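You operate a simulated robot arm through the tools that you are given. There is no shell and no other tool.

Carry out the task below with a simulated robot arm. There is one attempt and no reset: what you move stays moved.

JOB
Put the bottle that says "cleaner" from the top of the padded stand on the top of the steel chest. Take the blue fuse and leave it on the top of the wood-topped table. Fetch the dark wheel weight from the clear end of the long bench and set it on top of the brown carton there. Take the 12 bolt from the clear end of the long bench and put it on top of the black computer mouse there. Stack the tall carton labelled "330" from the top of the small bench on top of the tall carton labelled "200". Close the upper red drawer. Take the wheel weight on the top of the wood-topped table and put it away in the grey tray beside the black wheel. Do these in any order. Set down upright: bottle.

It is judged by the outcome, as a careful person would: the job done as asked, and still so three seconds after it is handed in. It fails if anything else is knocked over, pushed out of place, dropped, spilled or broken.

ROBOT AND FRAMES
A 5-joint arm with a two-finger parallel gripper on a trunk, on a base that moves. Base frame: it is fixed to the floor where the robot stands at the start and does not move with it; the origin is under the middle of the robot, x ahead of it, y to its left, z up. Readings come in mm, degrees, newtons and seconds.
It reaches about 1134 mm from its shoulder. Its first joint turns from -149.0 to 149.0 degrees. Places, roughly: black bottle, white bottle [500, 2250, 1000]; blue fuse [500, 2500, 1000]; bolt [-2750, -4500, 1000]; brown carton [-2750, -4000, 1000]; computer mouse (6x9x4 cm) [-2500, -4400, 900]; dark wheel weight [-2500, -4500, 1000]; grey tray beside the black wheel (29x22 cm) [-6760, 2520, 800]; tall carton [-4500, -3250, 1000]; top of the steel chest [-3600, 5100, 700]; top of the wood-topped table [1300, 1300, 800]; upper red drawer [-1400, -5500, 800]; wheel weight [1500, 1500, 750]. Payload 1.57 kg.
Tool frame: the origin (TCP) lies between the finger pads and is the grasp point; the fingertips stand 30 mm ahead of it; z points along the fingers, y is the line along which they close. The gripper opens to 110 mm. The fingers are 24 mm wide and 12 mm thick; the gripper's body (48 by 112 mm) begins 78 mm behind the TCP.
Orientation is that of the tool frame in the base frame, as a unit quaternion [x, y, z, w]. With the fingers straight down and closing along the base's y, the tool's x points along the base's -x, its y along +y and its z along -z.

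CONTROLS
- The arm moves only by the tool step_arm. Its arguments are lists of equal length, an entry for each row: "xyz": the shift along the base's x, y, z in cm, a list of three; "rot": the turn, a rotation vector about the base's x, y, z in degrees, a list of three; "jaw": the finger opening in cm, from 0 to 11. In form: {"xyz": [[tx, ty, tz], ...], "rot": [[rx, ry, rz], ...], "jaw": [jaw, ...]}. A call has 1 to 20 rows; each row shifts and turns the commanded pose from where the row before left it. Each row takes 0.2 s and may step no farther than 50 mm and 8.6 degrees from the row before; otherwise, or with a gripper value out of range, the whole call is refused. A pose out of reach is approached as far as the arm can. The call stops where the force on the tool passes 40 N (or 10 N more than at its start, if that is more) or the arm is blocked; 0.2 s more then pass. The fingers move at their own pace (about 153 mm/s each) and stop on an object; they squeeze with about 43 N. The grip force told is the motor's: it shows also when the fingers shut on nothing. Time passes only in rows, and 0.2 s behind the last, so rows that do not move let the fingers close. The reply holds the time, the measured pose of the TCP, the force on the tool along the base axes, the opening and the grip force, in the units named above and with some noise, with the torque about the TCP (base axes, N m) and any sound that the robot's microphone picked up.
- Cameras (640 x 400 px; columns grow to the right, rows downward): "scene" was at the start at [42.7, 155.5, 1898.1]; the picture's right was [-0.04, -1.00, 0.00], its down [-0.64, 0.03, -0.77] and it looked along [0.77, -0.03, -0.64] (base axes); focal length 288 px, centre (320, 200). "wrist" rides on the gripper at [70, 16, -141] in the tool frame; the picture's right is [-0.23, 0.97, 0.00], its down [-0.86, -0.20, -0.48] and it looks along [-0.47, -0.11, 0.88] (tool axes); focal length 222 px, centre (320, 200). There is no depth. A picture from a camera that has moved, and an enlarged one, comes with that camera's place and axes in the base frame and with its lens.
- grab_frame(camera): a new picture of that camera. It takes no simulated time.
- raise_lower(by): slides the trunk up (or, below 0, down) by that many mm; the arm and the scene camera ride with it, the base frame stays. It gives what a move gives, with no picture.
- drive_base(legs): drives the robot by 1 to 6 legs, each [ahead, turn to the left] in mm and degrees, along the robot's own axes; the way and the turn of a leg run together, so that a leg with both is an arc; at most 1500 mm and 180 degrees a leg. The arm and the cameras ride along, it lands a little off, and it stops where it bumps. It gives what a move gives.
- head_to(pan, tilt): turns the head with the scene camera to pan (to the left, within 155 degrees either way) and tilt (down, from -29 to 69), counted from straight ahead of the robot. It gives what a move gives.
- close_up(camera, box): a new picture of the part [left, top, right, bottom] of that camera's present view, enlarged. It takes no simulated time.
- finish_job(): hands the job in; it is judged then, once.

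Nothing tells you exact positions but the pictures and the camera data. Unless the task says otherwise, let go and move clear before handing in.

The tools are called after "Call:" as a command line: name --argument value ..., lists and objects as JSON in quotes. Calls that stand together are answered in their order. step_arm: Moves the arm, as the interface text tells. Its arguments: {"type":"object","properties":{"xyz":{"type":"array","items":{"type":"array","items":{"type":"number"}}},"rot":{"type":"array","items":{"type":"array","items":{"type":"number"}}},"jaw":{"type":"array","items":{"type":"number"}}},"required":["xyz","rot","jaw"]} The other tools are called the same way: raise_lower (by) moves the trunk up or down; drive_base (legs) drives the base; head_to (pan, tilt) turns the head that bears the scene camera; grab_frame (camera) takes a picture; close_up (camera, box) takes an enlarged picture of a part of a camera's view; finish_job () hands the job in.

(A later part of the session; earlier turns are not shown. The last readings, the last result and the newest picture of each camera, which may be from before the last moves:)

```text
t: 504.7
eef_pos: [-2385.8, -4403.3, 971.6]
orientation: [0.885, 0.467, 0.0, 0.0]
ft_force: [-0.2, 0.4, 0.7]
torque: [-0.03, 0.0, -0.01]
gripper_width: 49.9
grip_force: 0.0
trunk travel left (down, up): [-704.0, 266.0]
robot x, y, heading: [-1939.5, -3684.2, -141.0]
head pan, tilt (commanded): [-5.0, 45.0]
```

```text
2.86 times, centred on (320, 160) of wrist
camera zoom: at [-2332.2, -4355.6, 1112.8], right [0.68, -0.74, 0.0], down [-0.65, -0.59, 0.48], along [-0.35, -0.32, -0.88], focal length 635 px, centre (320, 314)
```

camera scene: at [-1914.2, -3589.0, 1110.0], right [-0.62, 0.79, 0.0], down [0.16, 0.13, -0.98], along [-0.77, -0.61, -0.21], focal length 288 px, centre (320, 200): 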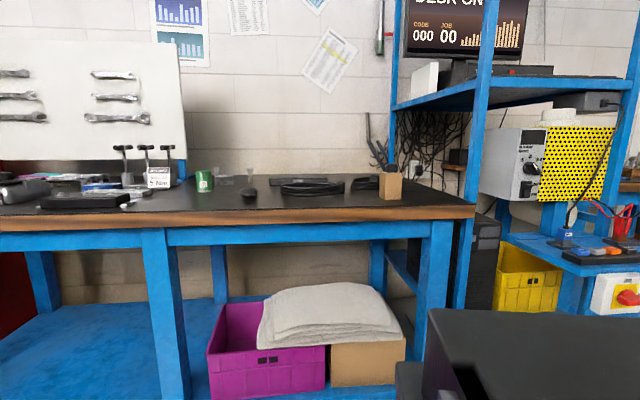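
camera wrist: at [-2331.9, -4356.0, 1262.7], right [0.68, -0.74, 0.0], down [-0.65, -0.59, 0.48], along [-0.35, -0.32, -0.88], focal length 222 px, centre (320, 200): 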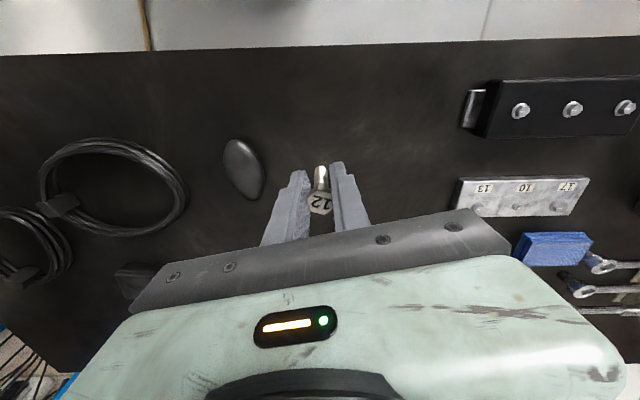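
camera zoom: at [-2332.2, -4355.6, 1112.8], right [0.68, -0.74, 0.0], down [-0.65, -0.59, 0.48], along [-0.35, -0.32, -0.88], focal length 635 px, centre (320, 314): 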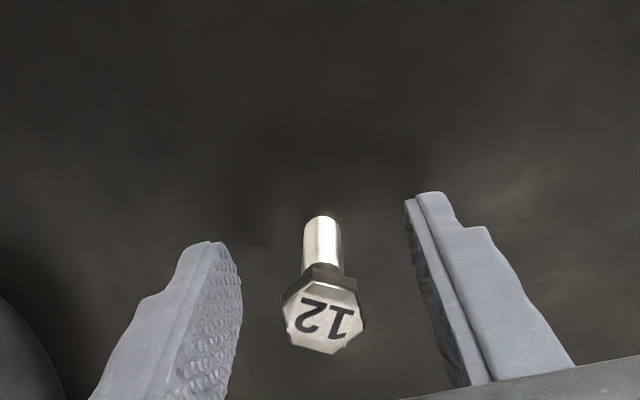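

The bolt stands fine. I'll raise 26 mm so only the fingertips reach the head, rotate 30° to grip corner-to-corner (so a flat will face down once laid), and close.

Call:
raise_lower --by 26

Call:
step_arm --xyz '[[0, 0, 0], [0, 0, 0], [0, 0, 0], [0, 0, 0], [0, 0, 0]]' --rot '[[0, 0, 7.5], [0, 0, 7.5], [0, 0, 7.5], [0, 0, 7.5], [0, 0, 0]]' --jaw '[5, 5, 5, 5, 5]'

Call:
close_up --camera "wrist" --box '[240, 100, 400, 220]'

```text
t: 505.4
eef_pos: [-2385.1, -4404.2, 997.1]
orientation: [0.885, 0.466, 0.0, 0.0]
ft_force: [-0.6, 0.3, -0.8]
torque: [0.0, 0.03, 0.0]
gripper_width: 49.9
grip_force: 0.0
trunk travel left (down, up): [-730.0, 240.0]
robot x, y, heading: [-1935.7, -3685.8, -141.2]
head pan, tilt (commanded): [-5.0, 45.0]
```

```text
t: 506.6
eef_pos: [-2386.1, -4403.3, 997.4]
orientation: [0.733, 0.681, 0.001, -0.001]
ft_force: [-0.7, 0.7, 0.1]
torque: [0.01, 0.0, 0.0]
gripper_width: 50.3
grip_force: 0.1
trunk travel left (down, up): [-730.0, 240.0]
robot x, y, heading: [-1940.5, -3682.1, -141.3]
head pan, tilt (commanded): [-5.0, 45.0]
```

```text
3.33 times, centred on (320, 160) of wrist
camera zoom: at [-2363.3, -4335.4, 1138.8], right [0.95, -0.3, 0.0], down [-0.26, -0.84, 0.48], along [-0.14, -0.46, -0.88], focal length 740 px, centre (320, 333)
```

zoom: 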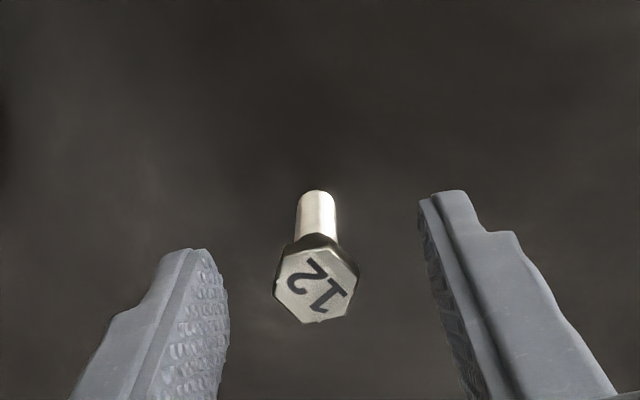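

Call:
step_arm --xyz '[[-0.19, -0.15, 0], [0, 0, 0], [0, 0, 0], [0, 0, 0], [0, 0, 0], [0, 0, 0]]' --rot '[[0, 0, 0], [0, 0, 0], [0, 0, 0], [0, 0, 0], [0, 0, 0], [0, 0, 0]]' --jaw '[4, 3, 2.6, 2.3, 1, 1]'

Call:
close_up --camera "wrist" --box '[240, 100, 400, 220]'

```text
t: 508.0
eef_pos: [-2387.0, -4404.2, 997.2]
orientation: [0.734, 0.679, 0.001, 0.0]
ft_force: [-0.5, -0.7, -1.1]
torque: [0.05, 0.01, 0.01]
gripper_width: 20.7
grip_force: 34.5
trunk travel left (down, up): [-730.0, 240.0]
robot x, y, heading: [-1938.6, -3688.8, -141.1]
head pan, tilt (commanded): [-5.0, 45.0]
```

```text
3.33 times, centred on (320, 160) of wrist
camera zoom: at [-2364.9, -4337.0, 1138.8], right [0.95, -0.3, 0.0], down [-0.26, -0.84, 0.48], along [-0.14, -0.46, -0.88], focal length 740 px, centre (320, 333)
```

zoom: 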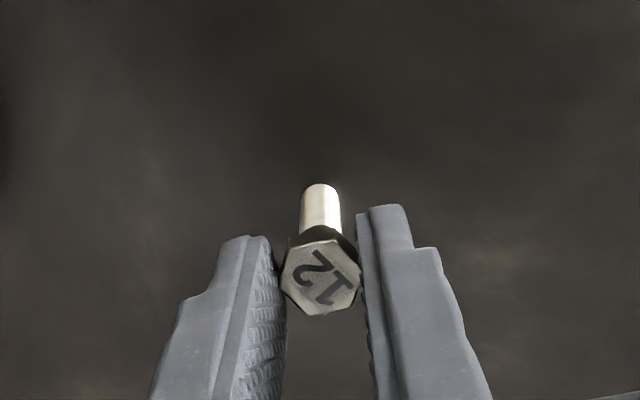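

Gripped corner-to-corner at the fingertips. Now lift, turn the gripper into the arm's plane, move near the mouse, and tilt the tool forward at a safe height.

Call:
raise_lower --by 150

Call:
step_arm --xyz '[[-2.2, 2.1, 0], [-2.2, 2.1, 0], [-2.2, 2.1, 0], [-2.2, 2.0, 0], [0, 0, 0]]' --rot '[[0, 0, -8.2], [0, 0, -8.2], [0, 0, -8.2], [0, 0, -8.1], [0, 0, 0]]' --jaw '[1, 1, 1, 1, 1]'

Call:
close_up --camera "wrist" --box '[200, 40, 440, 240]'

```text
t: 509.8
eef_pos: [-2388.1, -4405.7, 1147.9]
orientation: [0.734, 0.679, 0.0, 0.001]
ft_force: [-0.2, 0.4, -0.4]
torque: [0.0, -0.03, 0.04]
gripper_width: 20.8
grip_force: 34.2
trunk travel left (down, up): [-880.0, 90.0]
robot x, y, heading: [-1937.8, -3685.4, -141.4]
head pan, tilt (commanded): [-5.0, 45.0]
```

```text
t: 511.0
eef_pos: [-2475.6, -4320.4, 1146.9]
orientation: [0.895, 0.446, 0.0, 0.001]
ft_force: [-0.5, 0.4, -0.6]
torque: [0.0, -0.02, 0.01]
gripper_width: 20.6
grip_force: 34.3
trunk travel left (down, up): [-880.0, 90.0]
robot x, y, heading: [-1937.6, -3688.8, -141.1]
head pan, tilt (commanded): [-5.0, 45.0]
```

```text
2.00 times, centred on (320, 140) of wrist
camera zoom: at [-2420.3, -4275.7, 1288.7], right [0.64, -0.77, 0.0], down [-0.68, -0.56, 0.48], along [-0.37, -0.31, -0.88], focal length 444 px, centre (320, 320)
```

zoom: 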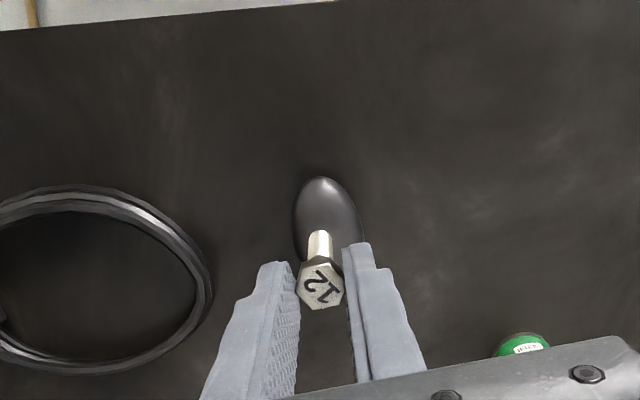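

Call:
step_arm --xyz '[[0, 0, 0], [0, 0, 0], [0, 0, 0], [0, 0, 0]]' --rot '[[-6.54, 4.94, 0], [-6.54, 4.94, 0], [-6.54, 4.94, 0], [0, 0, 0]]' --jaw '[1, 1, 1, 1]'

```text
t: 512.0
eef_pos: [-2474.8, -4322.5, 1168.6]
orientation: [0.874, 0.436, -0.191, 0.096]
ft_force: [0.0, 0.0, -0.4]
torque: [0.03, 0.04, -0.02]
gripper_width: 20.7
grip_force: 33.9
out of reach, approached as far as the arm can: row 1, 2, 3
trunk travel left (down, up): [-880.0, 90.0]
robot x, y, heading: [-1943.6, -3689.5, -141.2]
head pan, tilt (commanded): [-5.0, 45.0]
```

The wrist pivot is about 239 mm from the TCP. Continuing the tilt with the matching rise.

Call:
step_arm --xyz '[[0, 0, 1.64], [0, 0, 2.05], [0, 0, 2.42], [0, 0, 0]]' --rot '[[-6.54, 4.94, 0], [-6.54, 4.94, 0], [-6.54, 4.94, 0], [0, 0, 0]]' --jaw '[1, 1, 1, 1]'

Call:
grab_frame --camera "wrist"

Call:
grab_frame --camera "scene"

```text
t: 513.0
eef_pos: [-2477.7, -4322.4, 1230.0]
orientation: [0.814, 0.405, -0.372, 0.185]
ft_force: [-0.6, 0.0, -0.5]
torque: [-0.01, 0.03, 0.01]
gripper_width: 20.7
grip_force: 34.3
trunk travel left (down, up): [-880.0, 90.0]
robot x, y, heading: [-1936.2, -3685.8, -141.1]
head pan, tilt (commanded): [-5.0, 45.0]
```

```text
taken
camera wrist: at [-2372.5, -4211.0, 1269.5], right [0.69, -0.71, 0.17], down [-0.28, -0.04, 0.96], along [-0.67, -0.71, -0.22], focal length 222 px, centre (320, 200)
```

wrist: 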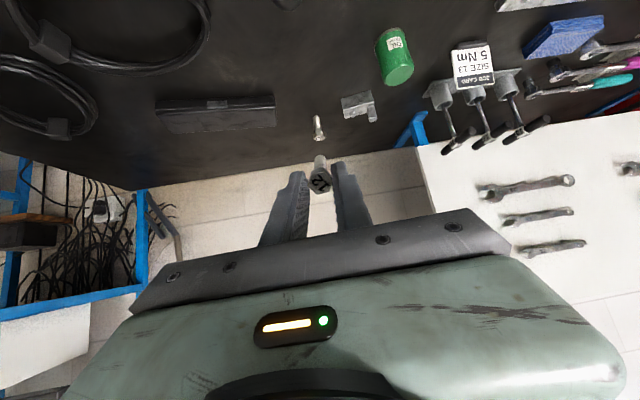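

```text
taken
camera scene: at [-1863.2, -3835.0, 1864.2], right [-0.56, 0.83, 0.0], down [0.59, 0.39, -0.71], along [-0.59, -0.39, -0.71], focal length 288 px, centre (320, 200)
```

scene: 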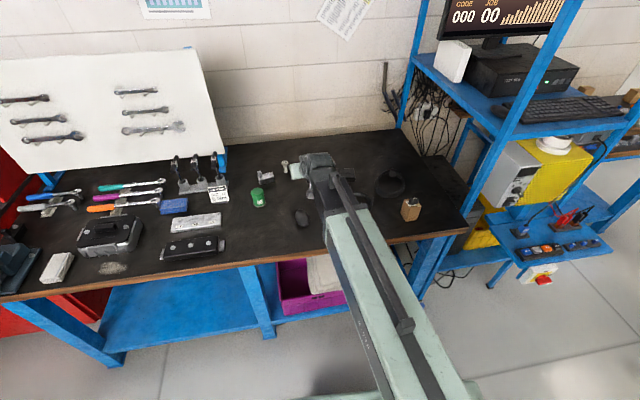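

Call:
step_arm --xyz '[[0, 0, 2.74], [0, 0, 3.0], [0, 0, 3.2], [0, 0, 3.34], [0, 0, 0]]' --rot '[[-6.54, 4.94, 0], [-6.54, 4.94, 0], [-6.54, 4.94, 0], [-6.54, 4.94, 0], [0, 0, 0]]' --jaw '[1, 1, 1, 1, 1]'

Call:
grab_frame --camera "wrist"

Call:
grab_frame --camera "scene"

```text
t: 514.2
eef_pos: [-2474.3, -4321.1, 1352.3]
orientation: [0.674, 0.336, -0.589, 0.293]
ft_force: [-0.5, 0.1, -0.2]
torque: [0.01, -0.02, 0.0]
gripper_width: 20.5
grip_force: 33.6
trunk travel left (down, up): [-880.0, 90.0]
robot x, y, heading: [-1940.2, -3687.7, -141.2]
head pan, tilt (commanded): [-5.0, 45.0]
```

```text
taken
camera wrist: at [-2370.6, -4211.7, 1303.2], right [0.76, -0.61, 0.22], down [0.06, 0.41, 0.91], along [-0.65, -0.68, 0.34], focal length 222 px, centre (320, 200)
```

wrist: 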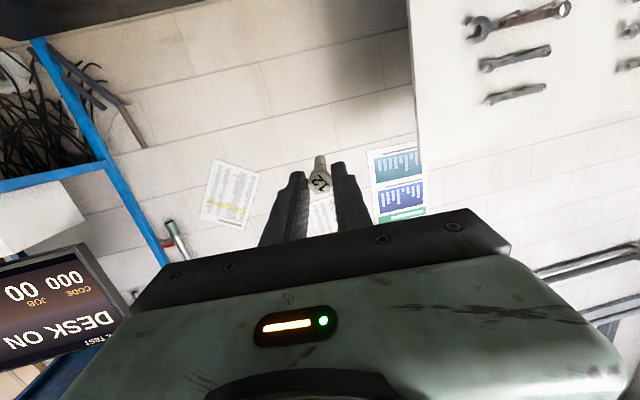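

```text
taken
camera scene: at [-1863.2, -3835.0, 1864.2], right [-0.56, 0.83, 0.0], down [0.59, 0.39, -0.71], along [-0.59, -0.39, -0.71], focal length 288 px, centre (320, 200)
```

scene: 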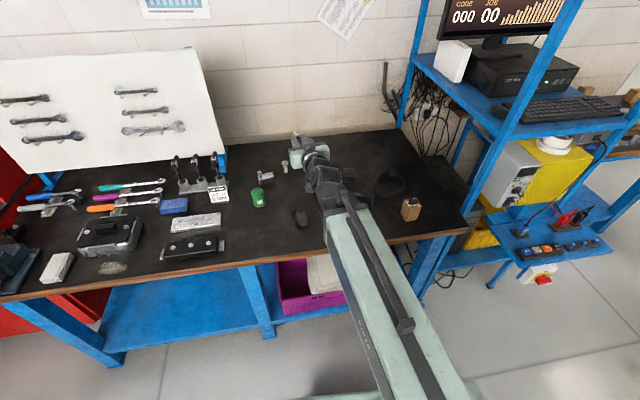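

The wrist camera ends up below the gripper in this tilt. I'll roll the tool by 180° about its own axis (still high up) so that the camera is on top and can watch the placement.

Call:
step_arm --xyz '[[0, 0, 0], [0, 0, 0], [0, 0, 0], [0, 0, 0], [0, 0, 0], [0, 0, 0], [0, 0, 0], [0, 0, 0], [0, 0, 0], [0, 0, 0], [0, 0, 0]]' --rot '[[-4.88, -6.46, -1.14], [-4.88, -6.46, -1.14], [-4.88, -6.46, -1.14], [-4.88, -6.46, -1.14], [-4.88, -6.46, -1.14], [-4.88, -6.46, -1.14], [-4.88, -6.46, -1.14], [-4.88, -6.46, -1.14], [-4.88, -6.46, -1.14], [-4.88, -6.46, -1.14], [-4.88, -6.46, -1.14]]' --jaw '[1, 1, 1, 1, 1, 1, 1, 1, 1, 1, 1]'

```text
t: 516.6
eef_pos: [-2474.5, -4321.5, 1351.7]
orientation: [0.715, -0.241, -0.207, 0.623]
ft_force: [-0.4, -0.3, -1.2]
torque: [-0.01, 0.0, -0.01]
gripper_width: 20.5
grip_force: 33.9
trunk travel left (down, up): [-880.0, 90.0]
robot x, y, heading: [-1940.4, -3685.1, -141.1]
head pan, tilt (commanded): [-5.0, 45.0]
```

Call:
step_arm --xyz '[[0, 0, 0], [0, 0, 0], [0, 0, 0], [0, 0, 0], [0, 0, 0], [0, 0, 0], [0, 0, 0], [0, 0, 0], [0, 0, 0], [0, 0, 0], [0, 0, 0]]' --rot '[[-4.88, -6.46, -1.14], [-4.88, -6.46, -1.14], [-4.88, -6.46, -1.14], [-4.88, -6.46, -1.14], [-4.88, -6.46, -1.14], [-4.88, -6.46, -1.14], [-4.88, -6.46, -1.14], [-4.88, -6.46, -1.14], [-4.88, -6.46, -1.14], [-4.88, -6.46, -1.14], [-4.88, -6.46, -1.14]]' --jaw '[1, 1, 1, 1, 1, 1, 1, 1, 1, 1, 1]'

Call:
grab_frame --camera "wrist"

Call:
close_up --camera "wrist" --box '[240, 100, 400, 220]'

```text
t: 519.0
eef_pos: [-2475.7, -4321.3, 1353.7]
orientation: [-0.336, 0.675, -0.293, -0.588]
ft_force: [0.2, 0.4, -1.3]
torque: [0.01, -0.03, -0.03]
gripper_width: 20.2
grip_force: 34.1
trunk travel left (down, up): [-880.0, 90.0]
robot x, y, heading: [-1941.3, -3680.6, -141.4]
head pan, tilt (commanded): [-5.0, 45.0]
```

```text
taken
camera wrist: at [-2409.5, -4208.8, 1441.2], right [-0.76, 0.61, -0.23], down [0.52, 0.35, -0.78], along [-0.4, -0.71, -0.58], focal length 222 px, centre (320, 200)
```

wrist: 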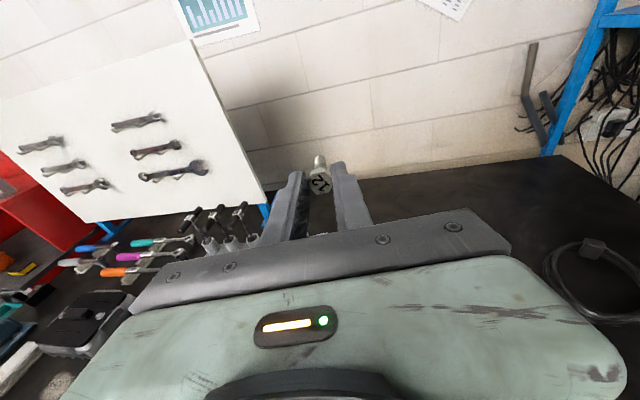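

```text
3.33 times, centred on (320, 160) of wrist
camera zoom: at [-2409.5, -4208.8, 1441.2], right [-0.76, 0.61, -0.23], down [0.52, 0.35, -0.78], along [-0.4, -0.71, -0.58], focal length 740 px, centre (320, 333)
```

zoom: 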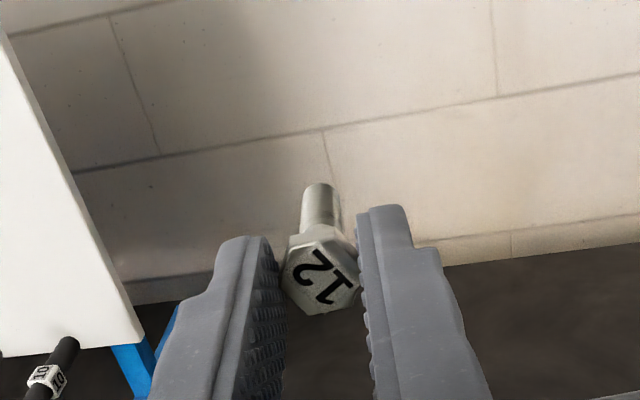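

The camera is now on top and the bolt points forward, nearly level. Lowering toward the mouse while keeping a safe gap.

Call:
raise_lower --by -345

Call:
grab_frame --camera "wrist"

Call:
close_up --camera "scene" --box '[240, 60, 400, 180]'

```text
t: 522.4
eef_pos: [-2476.3, -4321.6, 1006.7]
orientation: [-0.337, 0.675, -0.292, -0.588]
ft_force: [0.0, -0.1, -0.9]
torque: [0.01, -0.02, -0.03]
gripper_width: 20.5
grip_force: 33.8
trunk travel left (down, up): [-535.0, 435.0]
robot x, y, heading: [-1941.0, -3691.2, -141.1]
head pan, tilt (commanded): [-5.0, 45.0]
```

```text
taken
camera wrist: at [-2409.3, -4208.9, 1096.3], right [-0.76, 0.61, -0.22], down [0.51, 0.35, -0.78], along [-0.4, -0.71, -0.58], focal length 222 px, centre (320, 200)
```

wrist: 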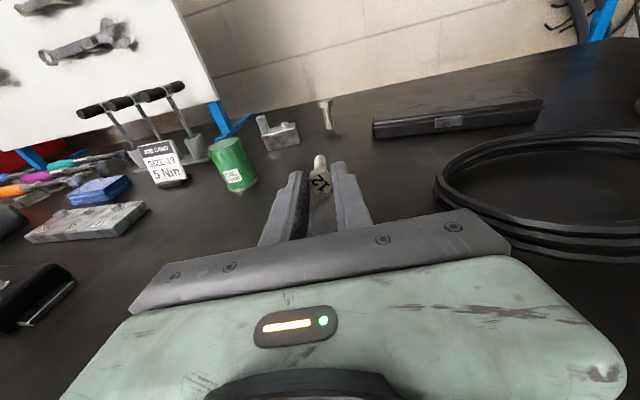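

```text
3.33 times, centred on (320, 120) of scene
camera zoom: at [-1863.1, -3834.9, 1519.3], right [-0.56, 0.83, 0.0], down [0.59, 0.39, -0.71], along [-0.59, -0.39, -0.71], focal length 959 px, centre (320, 467)
```

zoom: 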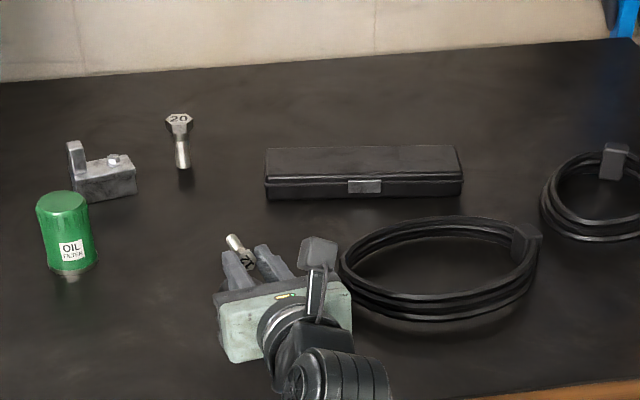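

Call:
close_up --camera "wrist" --box '[240, 130, 400, 240]'

Call:
close_up --camera "scene" --box '[280, 110, 360, 170]'

```text
3.64 times, centred on (320, 185) of wrist
camera zoom: at [-2409.3, -4208.9, 1096.3], right [-0.76, 0.61, -0.22], down [0.51, 0.35, -0.78], along [-0.4, -0.71, -0.58], focal length 808 px, centre (320, 254)
```

zoom: 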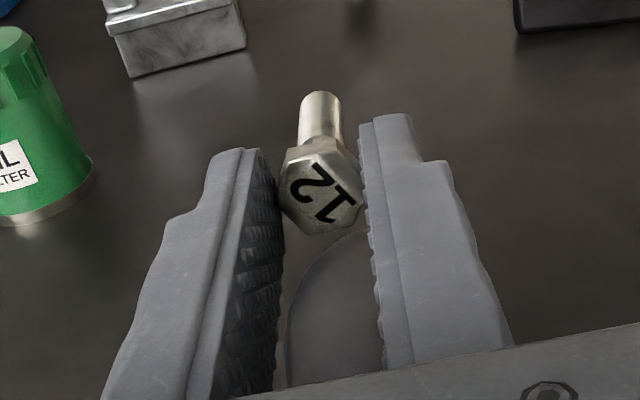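

```text
6.67 times, centred on (320, 140) of scene
camera zoom: at [-1863.1, -3834.9, 1519.3], right [-0.56, 0.83, 0.0], down [0.59, 0.39, -0.71], along [-0.59, -0.39, -0.71], focal length 1918 px, centre (320, 600)
```

zoom: 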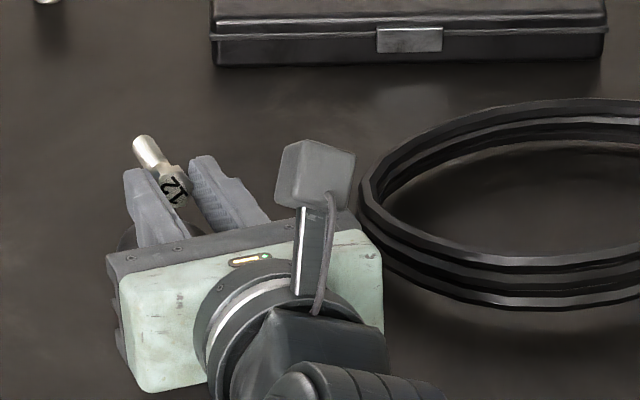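

The bolt is above the mouse but about 3 mm off its crest. I'll correct that and come down in small steps.

Call:
step_arm --xyz '[[-0.4, -0.1, 0], [0, 0, 0]]' --rot '[[0, 0, 0], [0, 0, 0]]' --jaw '[1, 1]'

Call:
raise_lower --by -22

Call:
close_up --camera "wrist" --box '[240, 130, 400, 240]'

```text
t: 523.0
eef_pos: [-2480.0, -4322.7, 1007.3]
orientation: [-0.337, 0.675, -0.292, -0.588]
ft_force: [-0.4, -0.3, 0.3]
torque: [0.03, 0.01, 0.03]
gripper_width: 20.7
grip_force: 33.9
trunk travel left (down, up): [-535.0, 435.0]
robot x, y, heading: [-1939.5, -3685.2, -141.1]
head pan, tilt (commanded): [-5.0, 45.0]
```

```text
t: 523.6
eef_pos: [-2479.9, -4322.3, 985.1]
orientation: [-0.337, 0.674, -0.292, -0.588]
ft_force: [0.0, -0.2, -1.0]
torque: [0.04, -0.04, -0.03]
gripper_width: 20.5
grip_force: 34.1
trunk travel left (down, up): [-513.0, 457.0]
robot x, y, heading: [-1938.2, -3683.6, -141.1]
head pan, tilt (commanded): [-5.0, 45.0]
```

```text
3.64 times, centred on (320, 185) of wrist
camera zoom: at [-2413.4, -4209.8, 1074.2], right [-0.76, 0.61, -0.22], down [0.51, 0.35, -0.78], along [-0.4, -0.71, -0.58], focal length 808 px, centre (320, 254)
```

zoom: 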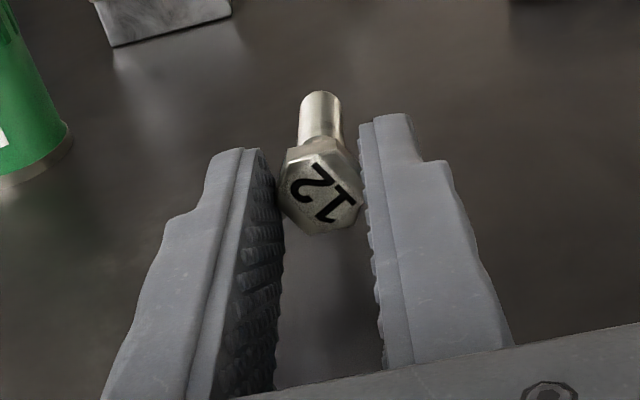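

Call:
raise_lower --by -6

Call:
close_up --camera "wrist" --box '[220, 110, 420, 240]'

Call:
close_up --camera "scene" --box '[280, 100, 360, 160]'

```text
t: 524.2
eef_pos: [-2480.1, -4322.9, 979.6]
orientation: [-0.338, 0.675, -0.292, -0.587]
ft_force: [-0.7, 0.8, -0.5]
torque: [0.02, -0.01, -0.03]
gripper_width: 20.8
grip_force: 34.0
trunk travel left (down, up): [-507.0, 463.0]
robot x, y, heading: [-1941.2, -3686.3, -141.4]
head pan, tilt (commanded): [-5.0, 45.0]
```

```text
3.08 times, centred on (320, 175) of wrist
camera zoom: at [-2413.4, -4209.8, 1068.3], right [-0.76, 0.61, -0.22], down [0.51, 0.35, -0.78], along [-0.4, -0.71, -0.58], focal length 684 px, centre (320, 277)
```

zoom: 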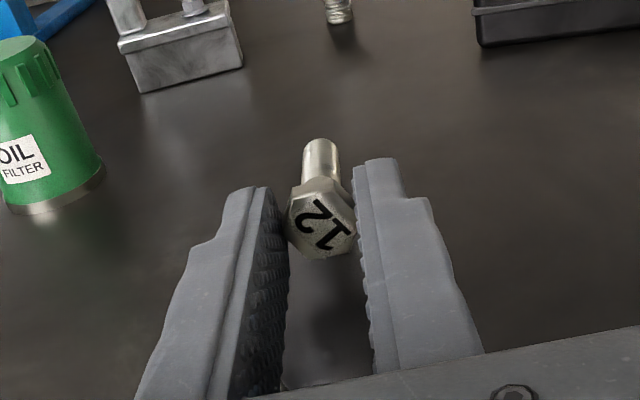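

```text
6.67 times, centred on (320, 130) of scene
camera zoom: at [-1863.1, -3834.9, 1491.2], right [-0.56, 0.83, 0.0], down [0.59, 0.39, -0.71], along [-0.59, -0.39, -0.71], focal length 1918 px, centre (320, 667)
```

zoom: 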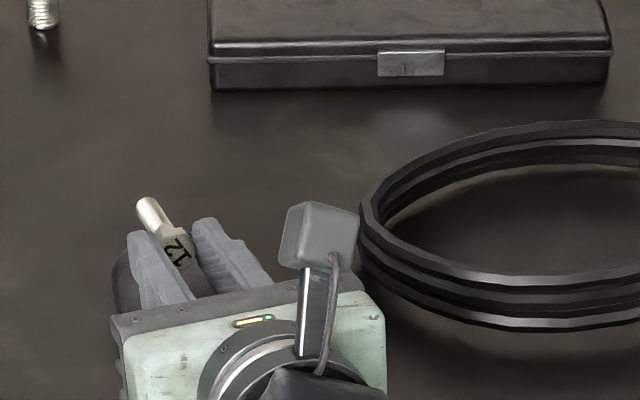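

The bolt is now centered over the crest. Lowering by 2 mm steps.

Call:
raise_lower --by -3

Call:
raise_lower --by -2

```text
t: 524.7
eef_pos: [-2479.7, -4324.1, 976.5]
orientation: [-0.337, 0.675, -0.292, -0.588]
ft_force: [0.9, 0.2, -0.4]
torque: [0.03, -0.05, -0.03]
gripper_width: 20.5
grip_force: 34.0
trunk travel left (down, up): [-504.0, 466.0]
robot x, y, heading: [-1940.8, -3685.0, -141.1]
head pan, tilt (commanded): [-5.0, 45.0]
```

```text
t: 525.2
eef_pos: [-2478.7, -4322.6, 974.0]
orientation: [-0.337, 0.675, -0.292, -0.588]
ft_force: [0.4, 1.7, 0.2]
torque: [0.03, 0.0, -0.02]
gripper_width: 20.5
grip_force: 34.5
trunk travel left (down, up): [-502.0, 468.0]
robot x, y, heading: [-1934.5, -3685.3, -141.2]
head pan, tilt (commanded): [-5.0, 45.0]
```

Call:
raise_lower --by -1

Call:
close_up --camera "wrist" --box '[260, 140, 380, 230]'

```text
t: 525.8
eef_pos: [-2480.0, -4323.2, 974.1]
orientation: [-0.337, 0.675, -0.292, -0.588]
ft_force: [-0.3, 0.7, -1.4]
torque: [0.0, -0.01, -0.02]
gripper_width: 20.5
grip_force: 34.1
trunk travel left (down, up): [-501.0, 469.0]
robot x, y, heading: [-1940.4, -3684.9, -141.2]
head pan, tilt (commanded): [-5.0, 45.0]
```

```text
4.44 times, centred on (320, 185) of wrist
camera zoom: at [-2413.4, -4209.8, 1062.3], right [-0.76, 0.61, -0.22], down [0.51, 0.35, -0.78], along [-0.4, -0.71, -0.58], focal length 987 px, centre (320, 267)
```

zoom: 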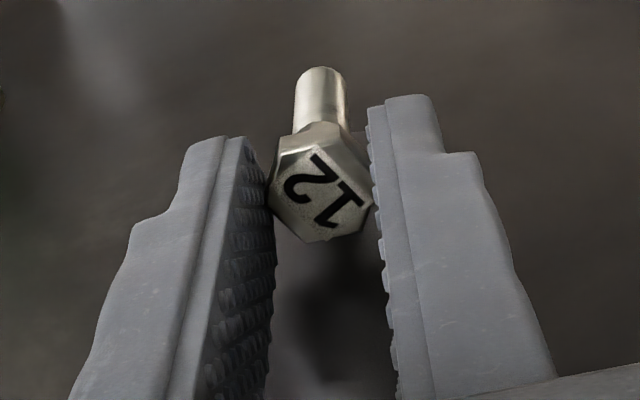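

Call:
raise_lower --by -1

Call:
raise_lower --by -1

```text
t: 526.3
eef_pos: [-2479.0, -4322.6, 971.8]
orientation: [-0.337, 0.675, -0.291, -0.588]
ft_force: [0.3, 0.6, 0.1]
torque: [0.0, -0.01, 0.03]
gripper_width: 20.4
grip_force: 33.5
trunk travel left (down, up): [-500.0, 470.0]
robot x, y, heading: [-1939.1, -3689.4, -141.1]
head pan, tilt (commanded): [-5.0, 45.0]
```

```text
t: 526.8
eef_pos: [-2479.8, -4323.6, 971.0]
orientation: [-0.337, 0.675, -0.292, -0.588]
ft_force: [-0.2, 0.2, -0.9]
torque: [0.02, 0.01, 0.0]
gripper_width: 20.7
grip_force: 34.1
trunk travel left (down, up): [-499.0, 471.0]
robot x, y, heading: [-1939.4, -3691.1, -141.1]
head pan, tilt (commanded): [-5.0, 45.0]
```

Call:
raise_lower --by -1

Call:
raise_lower --by -1

Call:
close_up --camera "wrist" --box '[260, 140, 380, 230]'

Call:
close_up --camera "scene" --box '[280, 100, 360, 160]'

```text
t: 527.3
eef_pos: [-2479.9, -4323.5, 970.3]
orientation: [-0.337, 0.675, -0.292, -0.588]
ft_force: [-0.4, -0.7, -0.2]
torque: [0.02, -0.05, -0.02]
gripper_width: 20.6
grip_force: 33.7
trunk travel left (down, up): [-498.0, 472.0]
robot x, y, heading: [-1938.7, -3687.7, -141.0]
head pan, tilt (commanded): [-5.0, 45.0]
```

```text
t: 527.8
eef_pos: [-2478.9, -4323.5, 970.4]
orientation: [-0.336, 0.674, -0.292, -0.589]
ft_force: [-0.8, -0.3, 4.1]
torque: [-0.24, 0.13, 0.0]
gripper_width: 20.6
grip_force: 34.5
trunk travel left (down, up): [-497.0, 473.0]
robot x, y, heading: [-1939.3, -3687.2, -141.3]
head pan, tilt (commanded): [-5.0, 45.0]
```

```text
4.44 times, centred on (320, 185) of wrist
camera zoom: at [-2413.2, -4209.6, 1058.6], right [-0.76, 0.61, -0.22], down [0.51, 0.35, -0.78], along [-0.4, -0.71, -0.58], focal length 987 px, centre (320, 267)
```

zoom: 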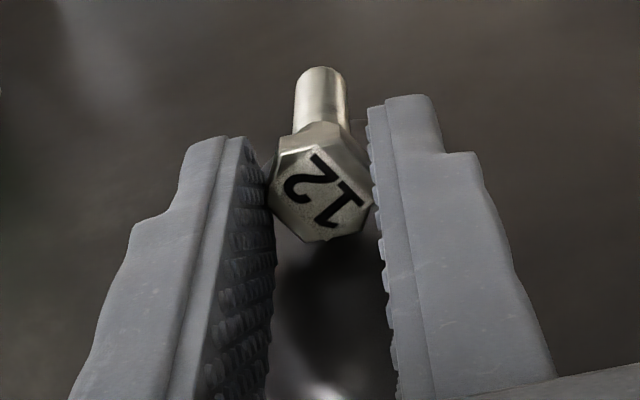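

```text
6.67 times, centred on (320, 130) of scene
camera zoom: at [-1862.9, -3834.6, 1481.3], right [-0.56, 0.83, 0.0], down [0.59, 0.39, -0.71], along [-0.59, -0.39, -0.71], focal length 1918 px, centre (320, 667)
```

zoom: 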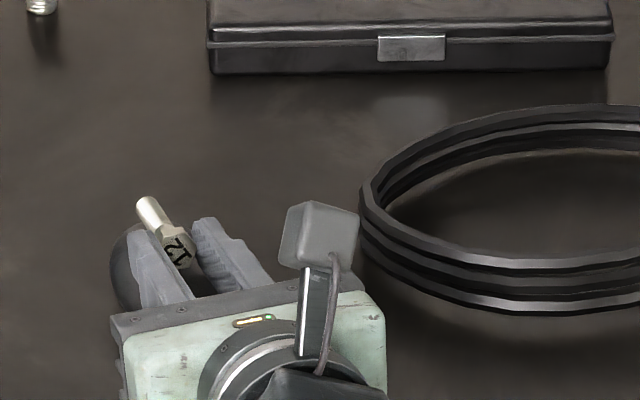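

The bolt touches the mouse (4 N). I'll open the fingers slightly and look before retreating.

Call:
step_arm --xyz '[[0, 0, 0], [0, 0, 0]]' --rot '[[0, 0, 0], [0, 0, 0]]' --jaw '[2.2, 2.35]'

Call:
close_up --camera "wrist" --box '[260, 140, 380, 230]'

```text
t: 528.4
eef_pos: [-2479.2, -4323.8, 969.4]
orientation: [-0.337, 0.675, -0.292, -0.588]
ft_force: [-1.1, 0.8, 0.2]
torque: [-0.01, 0.04, 0.04]
gripper_width: 23.3
grip_force: 0.1
trunk travel left (down, up): [-497.0, 473.0]
robot x, y, heading: [-1939.1, -3683.2, -141.3]
head pan, tilt (commanded): [-5.0, 45.0]
```

```text
4.44 times, centred on (320, 185) of wrist
camera zoom: at [-2413.3, -4209.8, 1058.3], right [-0.76, 0.61, -0.22], down [0.51, 0.35, -0.78], along [-0.4, -0.71, -0.58], focal length 987 px, centre (320, 267)
```

zoom: 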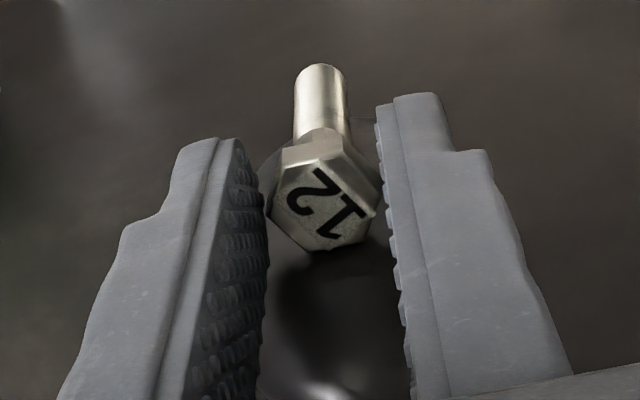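

Call:
step_arm --xyz '[[0, 0, 0], [0, 0, 0], [0, 0, 0], [0, 0, 0], [0, 0, 0]]' --rot '[[0, 0, 0], [0, 0, 0], [0, 0, 0], [0, 0, 0], [0, 0, 0]]' --jaw '[2.5, 2.7, 2.9, 3.1, 3.1]'

Call:
close_up --camera "wrist" --box '[260, 140, 380, 230]'

```text
t: 529.6
eef_pos: [-2480.7, -4323.0, 969.2]
orientation: [-0.338, 0.674, -0.293, -0.588]
ft_force: [-0.4, 0.0, -0.3]
torque: [0.01, -0.01, -0.01]
gripper_width: 30.9
grip_force: 0.1
trunk travel left (down, up): [-497.0, 473.0]
robot x, y, heading: [-1940.1, -3684.2, -141.1]
head pan, tilt (commanded): [-5.0, 45.0]
```

```text
4.44 times, centred on (320, 185) of wrist
camera zoom: at [-2413.4, -4209.8, 1058.3], right [-0.76, 0.61, -0.22], down [0.51, 0.35, -0.78], along [-0.4, -0.71, -0.58], focal length 987 px, centre (320, 267)
```

zoom: 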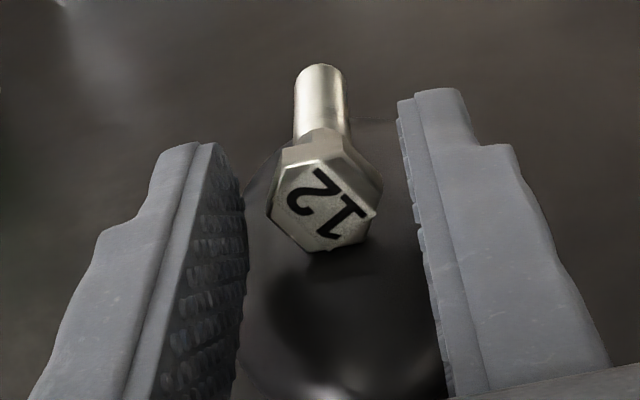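

The bolt rests stably along the mouse's crest. I'll open wider and rise straight up.

Call:
step_arm --xyz '[[0, 0, 0], [0, 0, 0], [0, 0, 0], [0, 0, 0]]' --rot '[[0, 0, 0], [0, 0, 0], [0, 0, 0], [0, 0, 0]]' --jaw '[4, 5, 6, 6]'

Call:
raise_lower --by 20

Call:
close_up --camera "wrist" --box '[240, 130, 420, 260]'

```text
t: 530.6
eef_pos: [-2479.9, -4323.9, 969.3]
orientation: [-0.337, 0.675, -0.292, -0.588]
ft_force: [0.6, -1.1, -0.4]
torque: [-0.02, 0.03, 0.01]
gripper_width: 60.0
grip_force: 0.0
trunk travel left (down, up): [-497.0, 473.0]
robot x, y, heading: [-1940.4, -3687.8, -141.4]
head pan, tilt (commanded): [-5.0, 45.0]
```

```text
t: 531.3
eef_pos: [-2479.8, -4322.8, 989.4]
orientation: [-0.337, 0.674, -0.292, -0.589]
ft_force: [-0.4, -0.4, 0.6]
torque: [0.01, -0.03, 0.02]
gripper_width: 59.7
grip_force: 0.0
trunk travel left (down, up): [-517.0, 453.0]
robot x, y, heading: [-1941.0, -3685.5, -141.1]
head pan, tilt (commanded): [-5.0, 45.0]
```

```text
3.08 times, centred on (330, 195) of wrist
camera zoom: at [-2413.4, -4209.8, 1078.3], right [-0.76, 0.61, -0.22], down [0.51, 0.35, -0.78], along [-0.4, -0.71, -0.58], focal length 684 px, centre (289, 215)
```

zoom: 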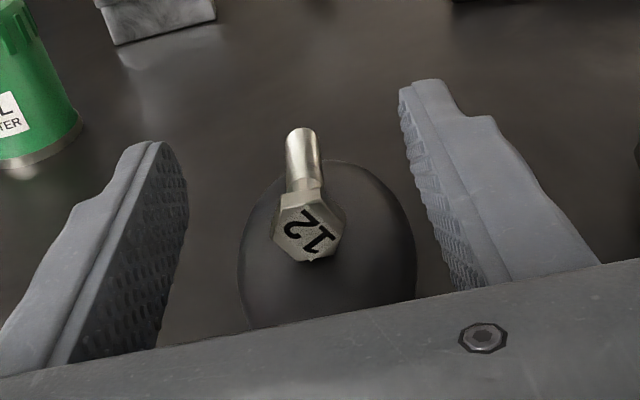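

Call:
raise_lower --by 150

Call:
close_up --camera "wrist" --box '[240, 130, 420, 260]'

Call:
close_up --camera "scene" --box '[260, 110, 380, 200]'

```text
t: 533.0
eef_pos: [-2479.9, -4322.2, 1139.0]
orientation: [-0.337, 0.674, -0.292, -0.588]
ft_force: [-0.4, -0.3, 0.2]
torque: [-0.03, -0.02, 0.03]
gripper_width: 60.2
grip_force: 0.1
trunk travel left (down, up): [-667.0, 303.0]
robot x, y, heading: [-1937.1, -3688.7, -141.0]
head pan, tilt (commanded): [-5.0, 45.0]
```

```text
3.08 times, centred on (330, 195) of wrist
camera zoom: at [-2413.4, -4209.8, 1228.3], right [-0.76, 0.61, -0.22], down [0.51, 0.35, -0.78], along [-0.4, -0.71, -0.58], focal length 684 px, centre (289, 215)
```

zoom: 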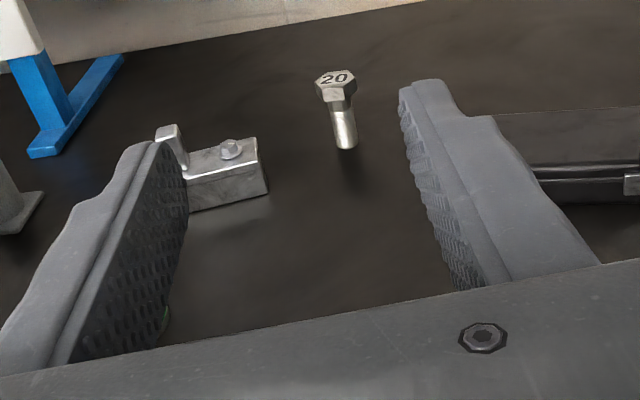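

```text
4.44 times, centred on (320, 155) of scene
camera zoom: at [-1863.1, -3834.9, 1651.2], right [-0.56, 0.83, 0.0], down [0.59, 0.39, -0.71], along [-0.59, -0.39, -0.71], focal length 1279 px, centre (320, 400)
```

zoom: 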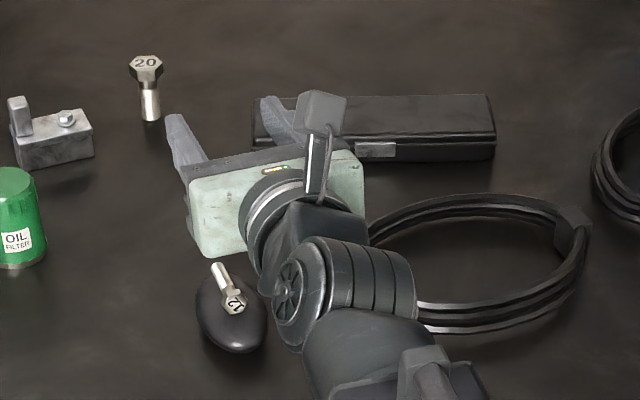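

The "12" bolt lies securely on the mouse. Last task: close the upper red drawer. I'll raise, swing the tool back to vertical, and reposition the base carefully.

Call:
raise_lower --by 280

Call:
step_arm --xyz '[[0, 0, -3.34], [0, 0, -3.2], [0, 0, -3.0], [0, 0, -2.74], [0, 0, -2.42], [0, 0, -2.05], [0, 0, -1.64], [0, 0, -1.21], [0, 0, -0.75], [0, 0, -0.25]]' --rot '[[6.54, -4.94, 0], [6.54, -4.94, 0], [6.54, -4.94, 0], [6.54, -4.94, 0], [6.54, -4.94, 0], [6.54, -4.94, 0], [6.54, -4.94, 0], [6.54, -4.94, 0], [6.54, -4.94, 0], [6.54, -4.94, 0]]' --jaw '[6, 4, 2, 0, 0, 0, 0, 0, 0, 0]'

Call:
close_up --camera "scene" --box '[220, 180, 420, 305]'

```text
t: 535.8
eef_pos: [-2479.5, -4323.6, 1418.9]
orientation: [-0.337, 0.675, -0.292, -0.588]
ft_force: [-0.9, 0.6, 0.6]
torque: [0.0, 0.01, -0.03]
gripper_width: 59.9
grip_force: 0.0
trunk travel left (down, up): [-947.0, 23.0]
robot x, y, heading: [-1938.8, -3686.1, -141.3]
head pan, tilt (commanded): [-5.0, 45.0]
```

```text
t: 538.0
eef_pos: [-2521.9, -4285.1, 1213.9]
orientation: [-0.452, 0.892, -0.001, 0.001]
ft_force: [-0.1, -0.7, 0.4]
torque: [0.0, 0.01, 0.01]
gripper_width: 0.0
grip_force: 21.8
out of reach, approached as far as the arm can: row 4, 5, 6, 7, 8, 9, 10
trunk travel left (down, up): [-947.0, 23.0]
robot x, y, heading: [-1937.9, -3688.5, -141.2]
head pan, tilt (commanded): [-5.0, 45.0]
```

```text
3.20 times, centred on (320, 242) of scene
camera zoom: at [-1863.6, -3835.3, 1931.2], right [-0.56, 0.83, 0.0], down [0.59, 0.39, -0.71], along [-0.59, -0.39, -0.71], focal length 921 px, centre (320, 64)
```

zoom: 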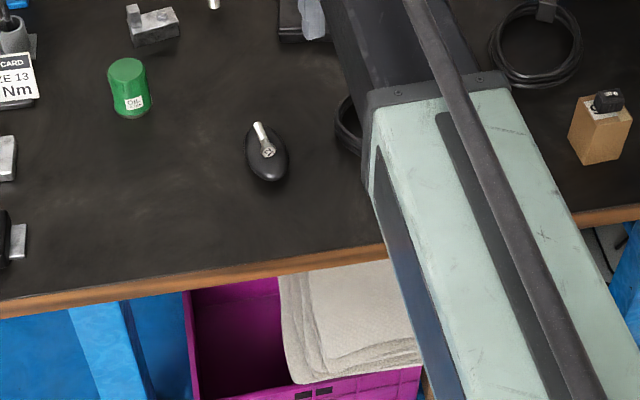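

Everything on the bench is in place. Now look toward the red cabinet and the floor around it.

Call:
head_to --pan 65 --tilt 30

Call:
grab_frame --camera "scene"

Call:
head_to --pan 100 --tilt 40

Call:
grab_frame --camera "scene"

```text
t: 539.5
eef_pos: [-2521.9, -4285.6, 1214.0]
orientation: [-0.451, 0.892, -0.003, -0.001]
ft_force: [-0.2, -0.2, -0.3]
torque: [0.02, -0.01, 0.0]
gripper_width: 0.2
grip_force: 21.3
trunk travel left (down, up): [-947.0, 23.0]
robot x, y, heading: [-1942.1, -3684.8, -141.0]
head pan, tilt (commanded): [65.0, 30.0]
```

```text
taken
camera scene: at [-1774.1, -3877.6, 1953.8], right [-0.97, -0.24, 0.0], down [-0.12, 0.49, -0.87], along [0.21, -0.84, -0.5], focal length 288 px, centre (320, 200)
```

scene: 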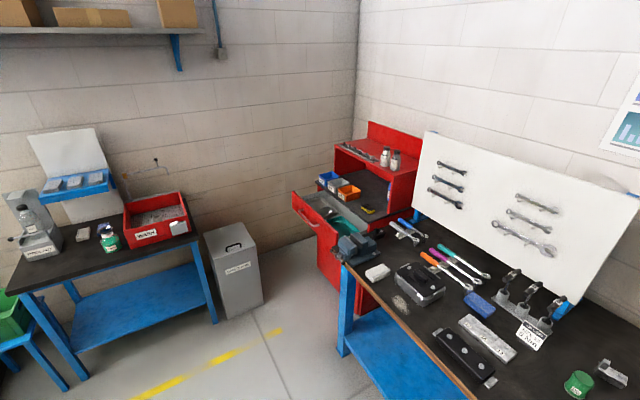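

```text
t: 540.5
eef_pos: [-2522.2, -4285.4, 1213.6]
orientation: [-0.452, 0.892, -0.003, -0.001]
ft_force: [-0.6, 0.0, -0.1]
torque: [0.0, -0.01, 0.02]
gripper_width: 0.3
grip_force: 21.3
trunk travel left (down, up): [-947.0, 23.0]
robot x, y, heading: [-1936.8, -3685.1, -141.3]
head pan, tilt (commanded): [100.0, 40.0]
```

```text
taken
camera scene: at [-1731.7, -3845.8, 1938.5], right [-0.66, -0.75, 0.0], down [-0.48, 0.42, -0.77], along [0.58, -0.51, -0.64], focal length 288 px, centre (320, 200)
```

scene: 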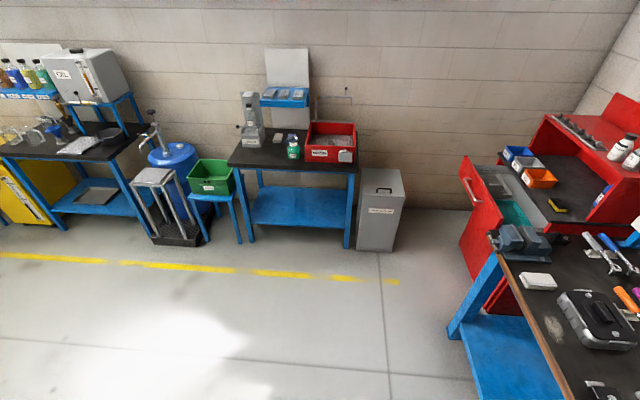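

The path is clear: I'll retract the arm, turn so the arm faces away, reverse alongside the yellow line, and then face the cabinet.

Call:
step_arm --xyz '[[3.1, 3.5, 0], [3.1, 3.5, 0], [3.1, 3.5, 0], [3.1, 3.5, 0]]' --rot '[[0, 0, 0], [0, 0, 0], [0, 0, 0], [0, 0, 0]]' --jaw '[0, 0, 0, 0]'

Call:
drive_base --legs '[[0, -84], [-800, 0], [-780, 0]]'

Call:
head_to --pan 100 --tilt 35

Call:
grab_frame --camera "scene"

```text
t: 541.5
eef_pos: [-2394.8, -4145.3, 1213.2]
orientation: [-0.448, 0.894, 0.0, -0.002]
ft_force: [0.5, 0.8, 0.5]
torque: [0.04, 0.0, 0.03]
gripper_width: 0.2
grip_force: 20.9
trunk travel left (down, up): [-947.0, 23.0]
robot x, y, heading: [-1941.6, -3683.8, -141.5]
head pan, tilt (commanded): [100.0, 40.0]
```

```text
t: 553.1
eef_pos: [-1305.7, -4397.5, 1212.3]
orientation: [0.254, 0.967, -0.001, -0.002]
ft_force: [0.1, 0.1, 0.7]
torque: [-0.02, 0.03, 0.03]
gripper_width: 0.0
grip_force: 21.8
trunk travel left (down, up): [-947.0, 23.0]
robot x, y, heading: [-795.7, -4789.3, 136.4]
head pan, tilt (commanded): [100.0, 40.0]
```

```text
t: 553.8
eef_pos: [-1306.6, -4396.4, 1214.8]
orientation: [0.255, 0.967, -0.001, -0.001]
ft_force: [0.1, -0.1, -0.4]
torque: [0.01, -0.02, 0.02]
gripper_width: 0.0
grip_force: 21.4
trunk travel left (down, up): [-947.0, 23.0]
robot x, y, heading: [-790.8, -4790.8, 136.4]
head pan, tilt (commanded): [100.0, 35.0]
```

```text
taken
camera scene: at [-924.7, -5018.6, 1946.0], right [-0.83, 0.55, 0.0], down [0.32, 0.48, -0.82], along [-0.45, -0.68, -0.57], focal length 288 px, centre (320, 200)
```

scene: 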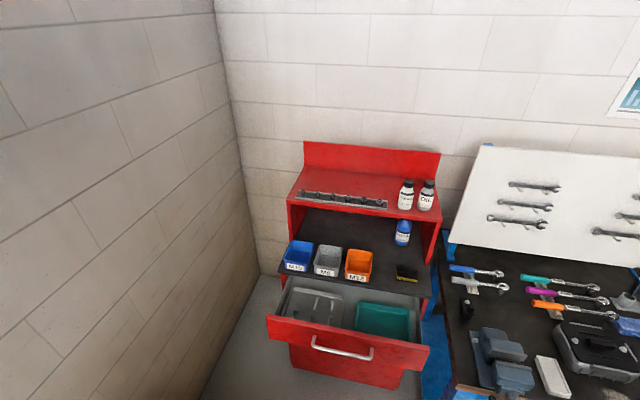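

The drawer front is at d≈ 245 mm out from the cabinet. I'll turn to face it, then tilt the closed gripper forward to push on the panel just above the handle.

Call:
drive_base --legs '[[0, 88.5]]'

Call:
head_to --pan 5 --tilt 40

Call:
grab_frame --camera "scene"

```text
t: 555.3
eef_pos: [-1342.9, -4524.9, 1207.5]
orientation: [0.14, 0.99, 0.002, -0.017]
ft_force: [-0.2, -0.8, 0.5]
torque: [0.1, 0.06, 0.02]
gripper_width: 0.0
grip_force: 21.1
trunk travel left (down, up): [-947.0, 23.0]
robot x, y, heading: [-781.4, -4768.9, 147.3]
head pan, tilt (commanded): [100.0, 35.0]
stopped in leg 1: the robot was blocked; the commanded pose is now the measured one
```

```text
t: 557.0
eef_pos: [-1346.5, -4522.5, 1206.6]
orientation: [0.14, 0.99, 0.001, -0.015]
ft_force: [0.2, -0.3, 0.2]
torque: [0.02, 0.0, -0.01]
gripper_width: 0.0
grip_force: 21.6
trunk travel left (down, up): [-947.0, 23.0]
robot x, y, heading: [-785.6, -4774.2, 147.1]
head pan, tilt (commanded): [5.0, 40.0]
```

```text
taken
camera scene: at [-937.2, -4882.1, 1939.3], right [0.47, 0.88, 0.0], down [0.58, -0.31, -0.76], along [-0.67, 0.35, -0.66], focal length 288 px, centre (320, 200)
```

scene: 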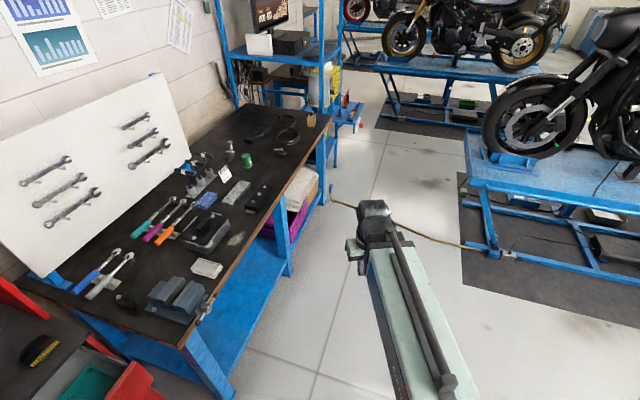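

The base got blocked while turning: its rear must be touching something near the wash table/bin. Let me look behind.

Call:
head_to --pan 150 --tilt 60

Call:
grab_frame --camera "scene"

Call:
head_to --pan 110 --tilt 60

Call:
grab_frame --camera "scene"

```text
t: 559.3
eef_pos: [-1347.0, -4522.4, 1205.2]
orientation: [0.14, 0.99, 0.001, -0.016]
ft_force: [0.4, -0.6, 0.3]
torque: [0.02, 0.03, -0.01]
gripper_width: 0.0
grip_force: 21.6
trunk travel left (down, up): [-947.0, 23.0]
robot x, y, heading: [-783.4, -4772.7, 147.3]
head pan, tilt (commanded): [150.0, 60.0]
```

```text
taken
camera scene: at [-831.6, -4981.4, 1914.9], right [-0.89, -0.45, -0.01], down [-0.39, 0.77, -0.51], along [0.24, -0.45, -0.86], focal length 288 px, centre (320, 200)
```

scene: 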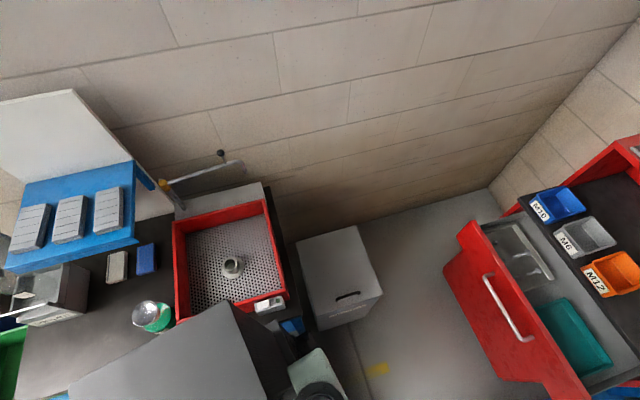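

```text
t: 560.4
eef_pos: [-1346.3, -4523.2, 1205.4]
orientation: [0.14, 0.99, 0.001, -0.016]
ft_force: [0.0, 0.3, 0.5]
torque: [0.0, 0.02, -0.01]
gripper_width: 0.0
grip_force: 21.3
trunk travel left (down, up): [-947.0, 23.0]
robot x, y, heading: [-781.2, -4770.8, 147.0]
head pan, tilt (commanded): [110.0, 60.0]
```

```text
taken
camera scene: at [-876.7, -4987.1, 1914.4], right [-0.97, 0.22, -0.02], down [0.2, 0.84, -0.5], along [-0.1, -0.5, -0.86], focal length 288 px, centre (320, 200)
```

scene: 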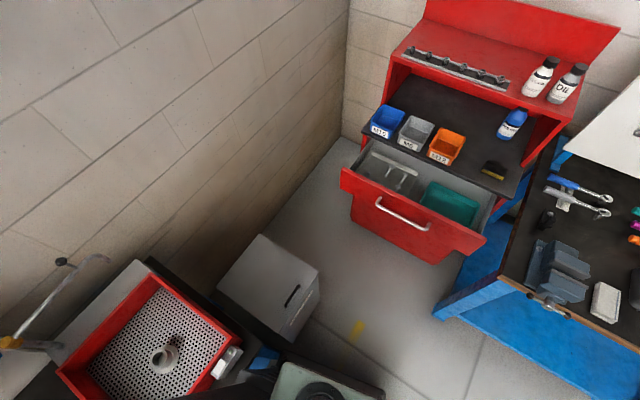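

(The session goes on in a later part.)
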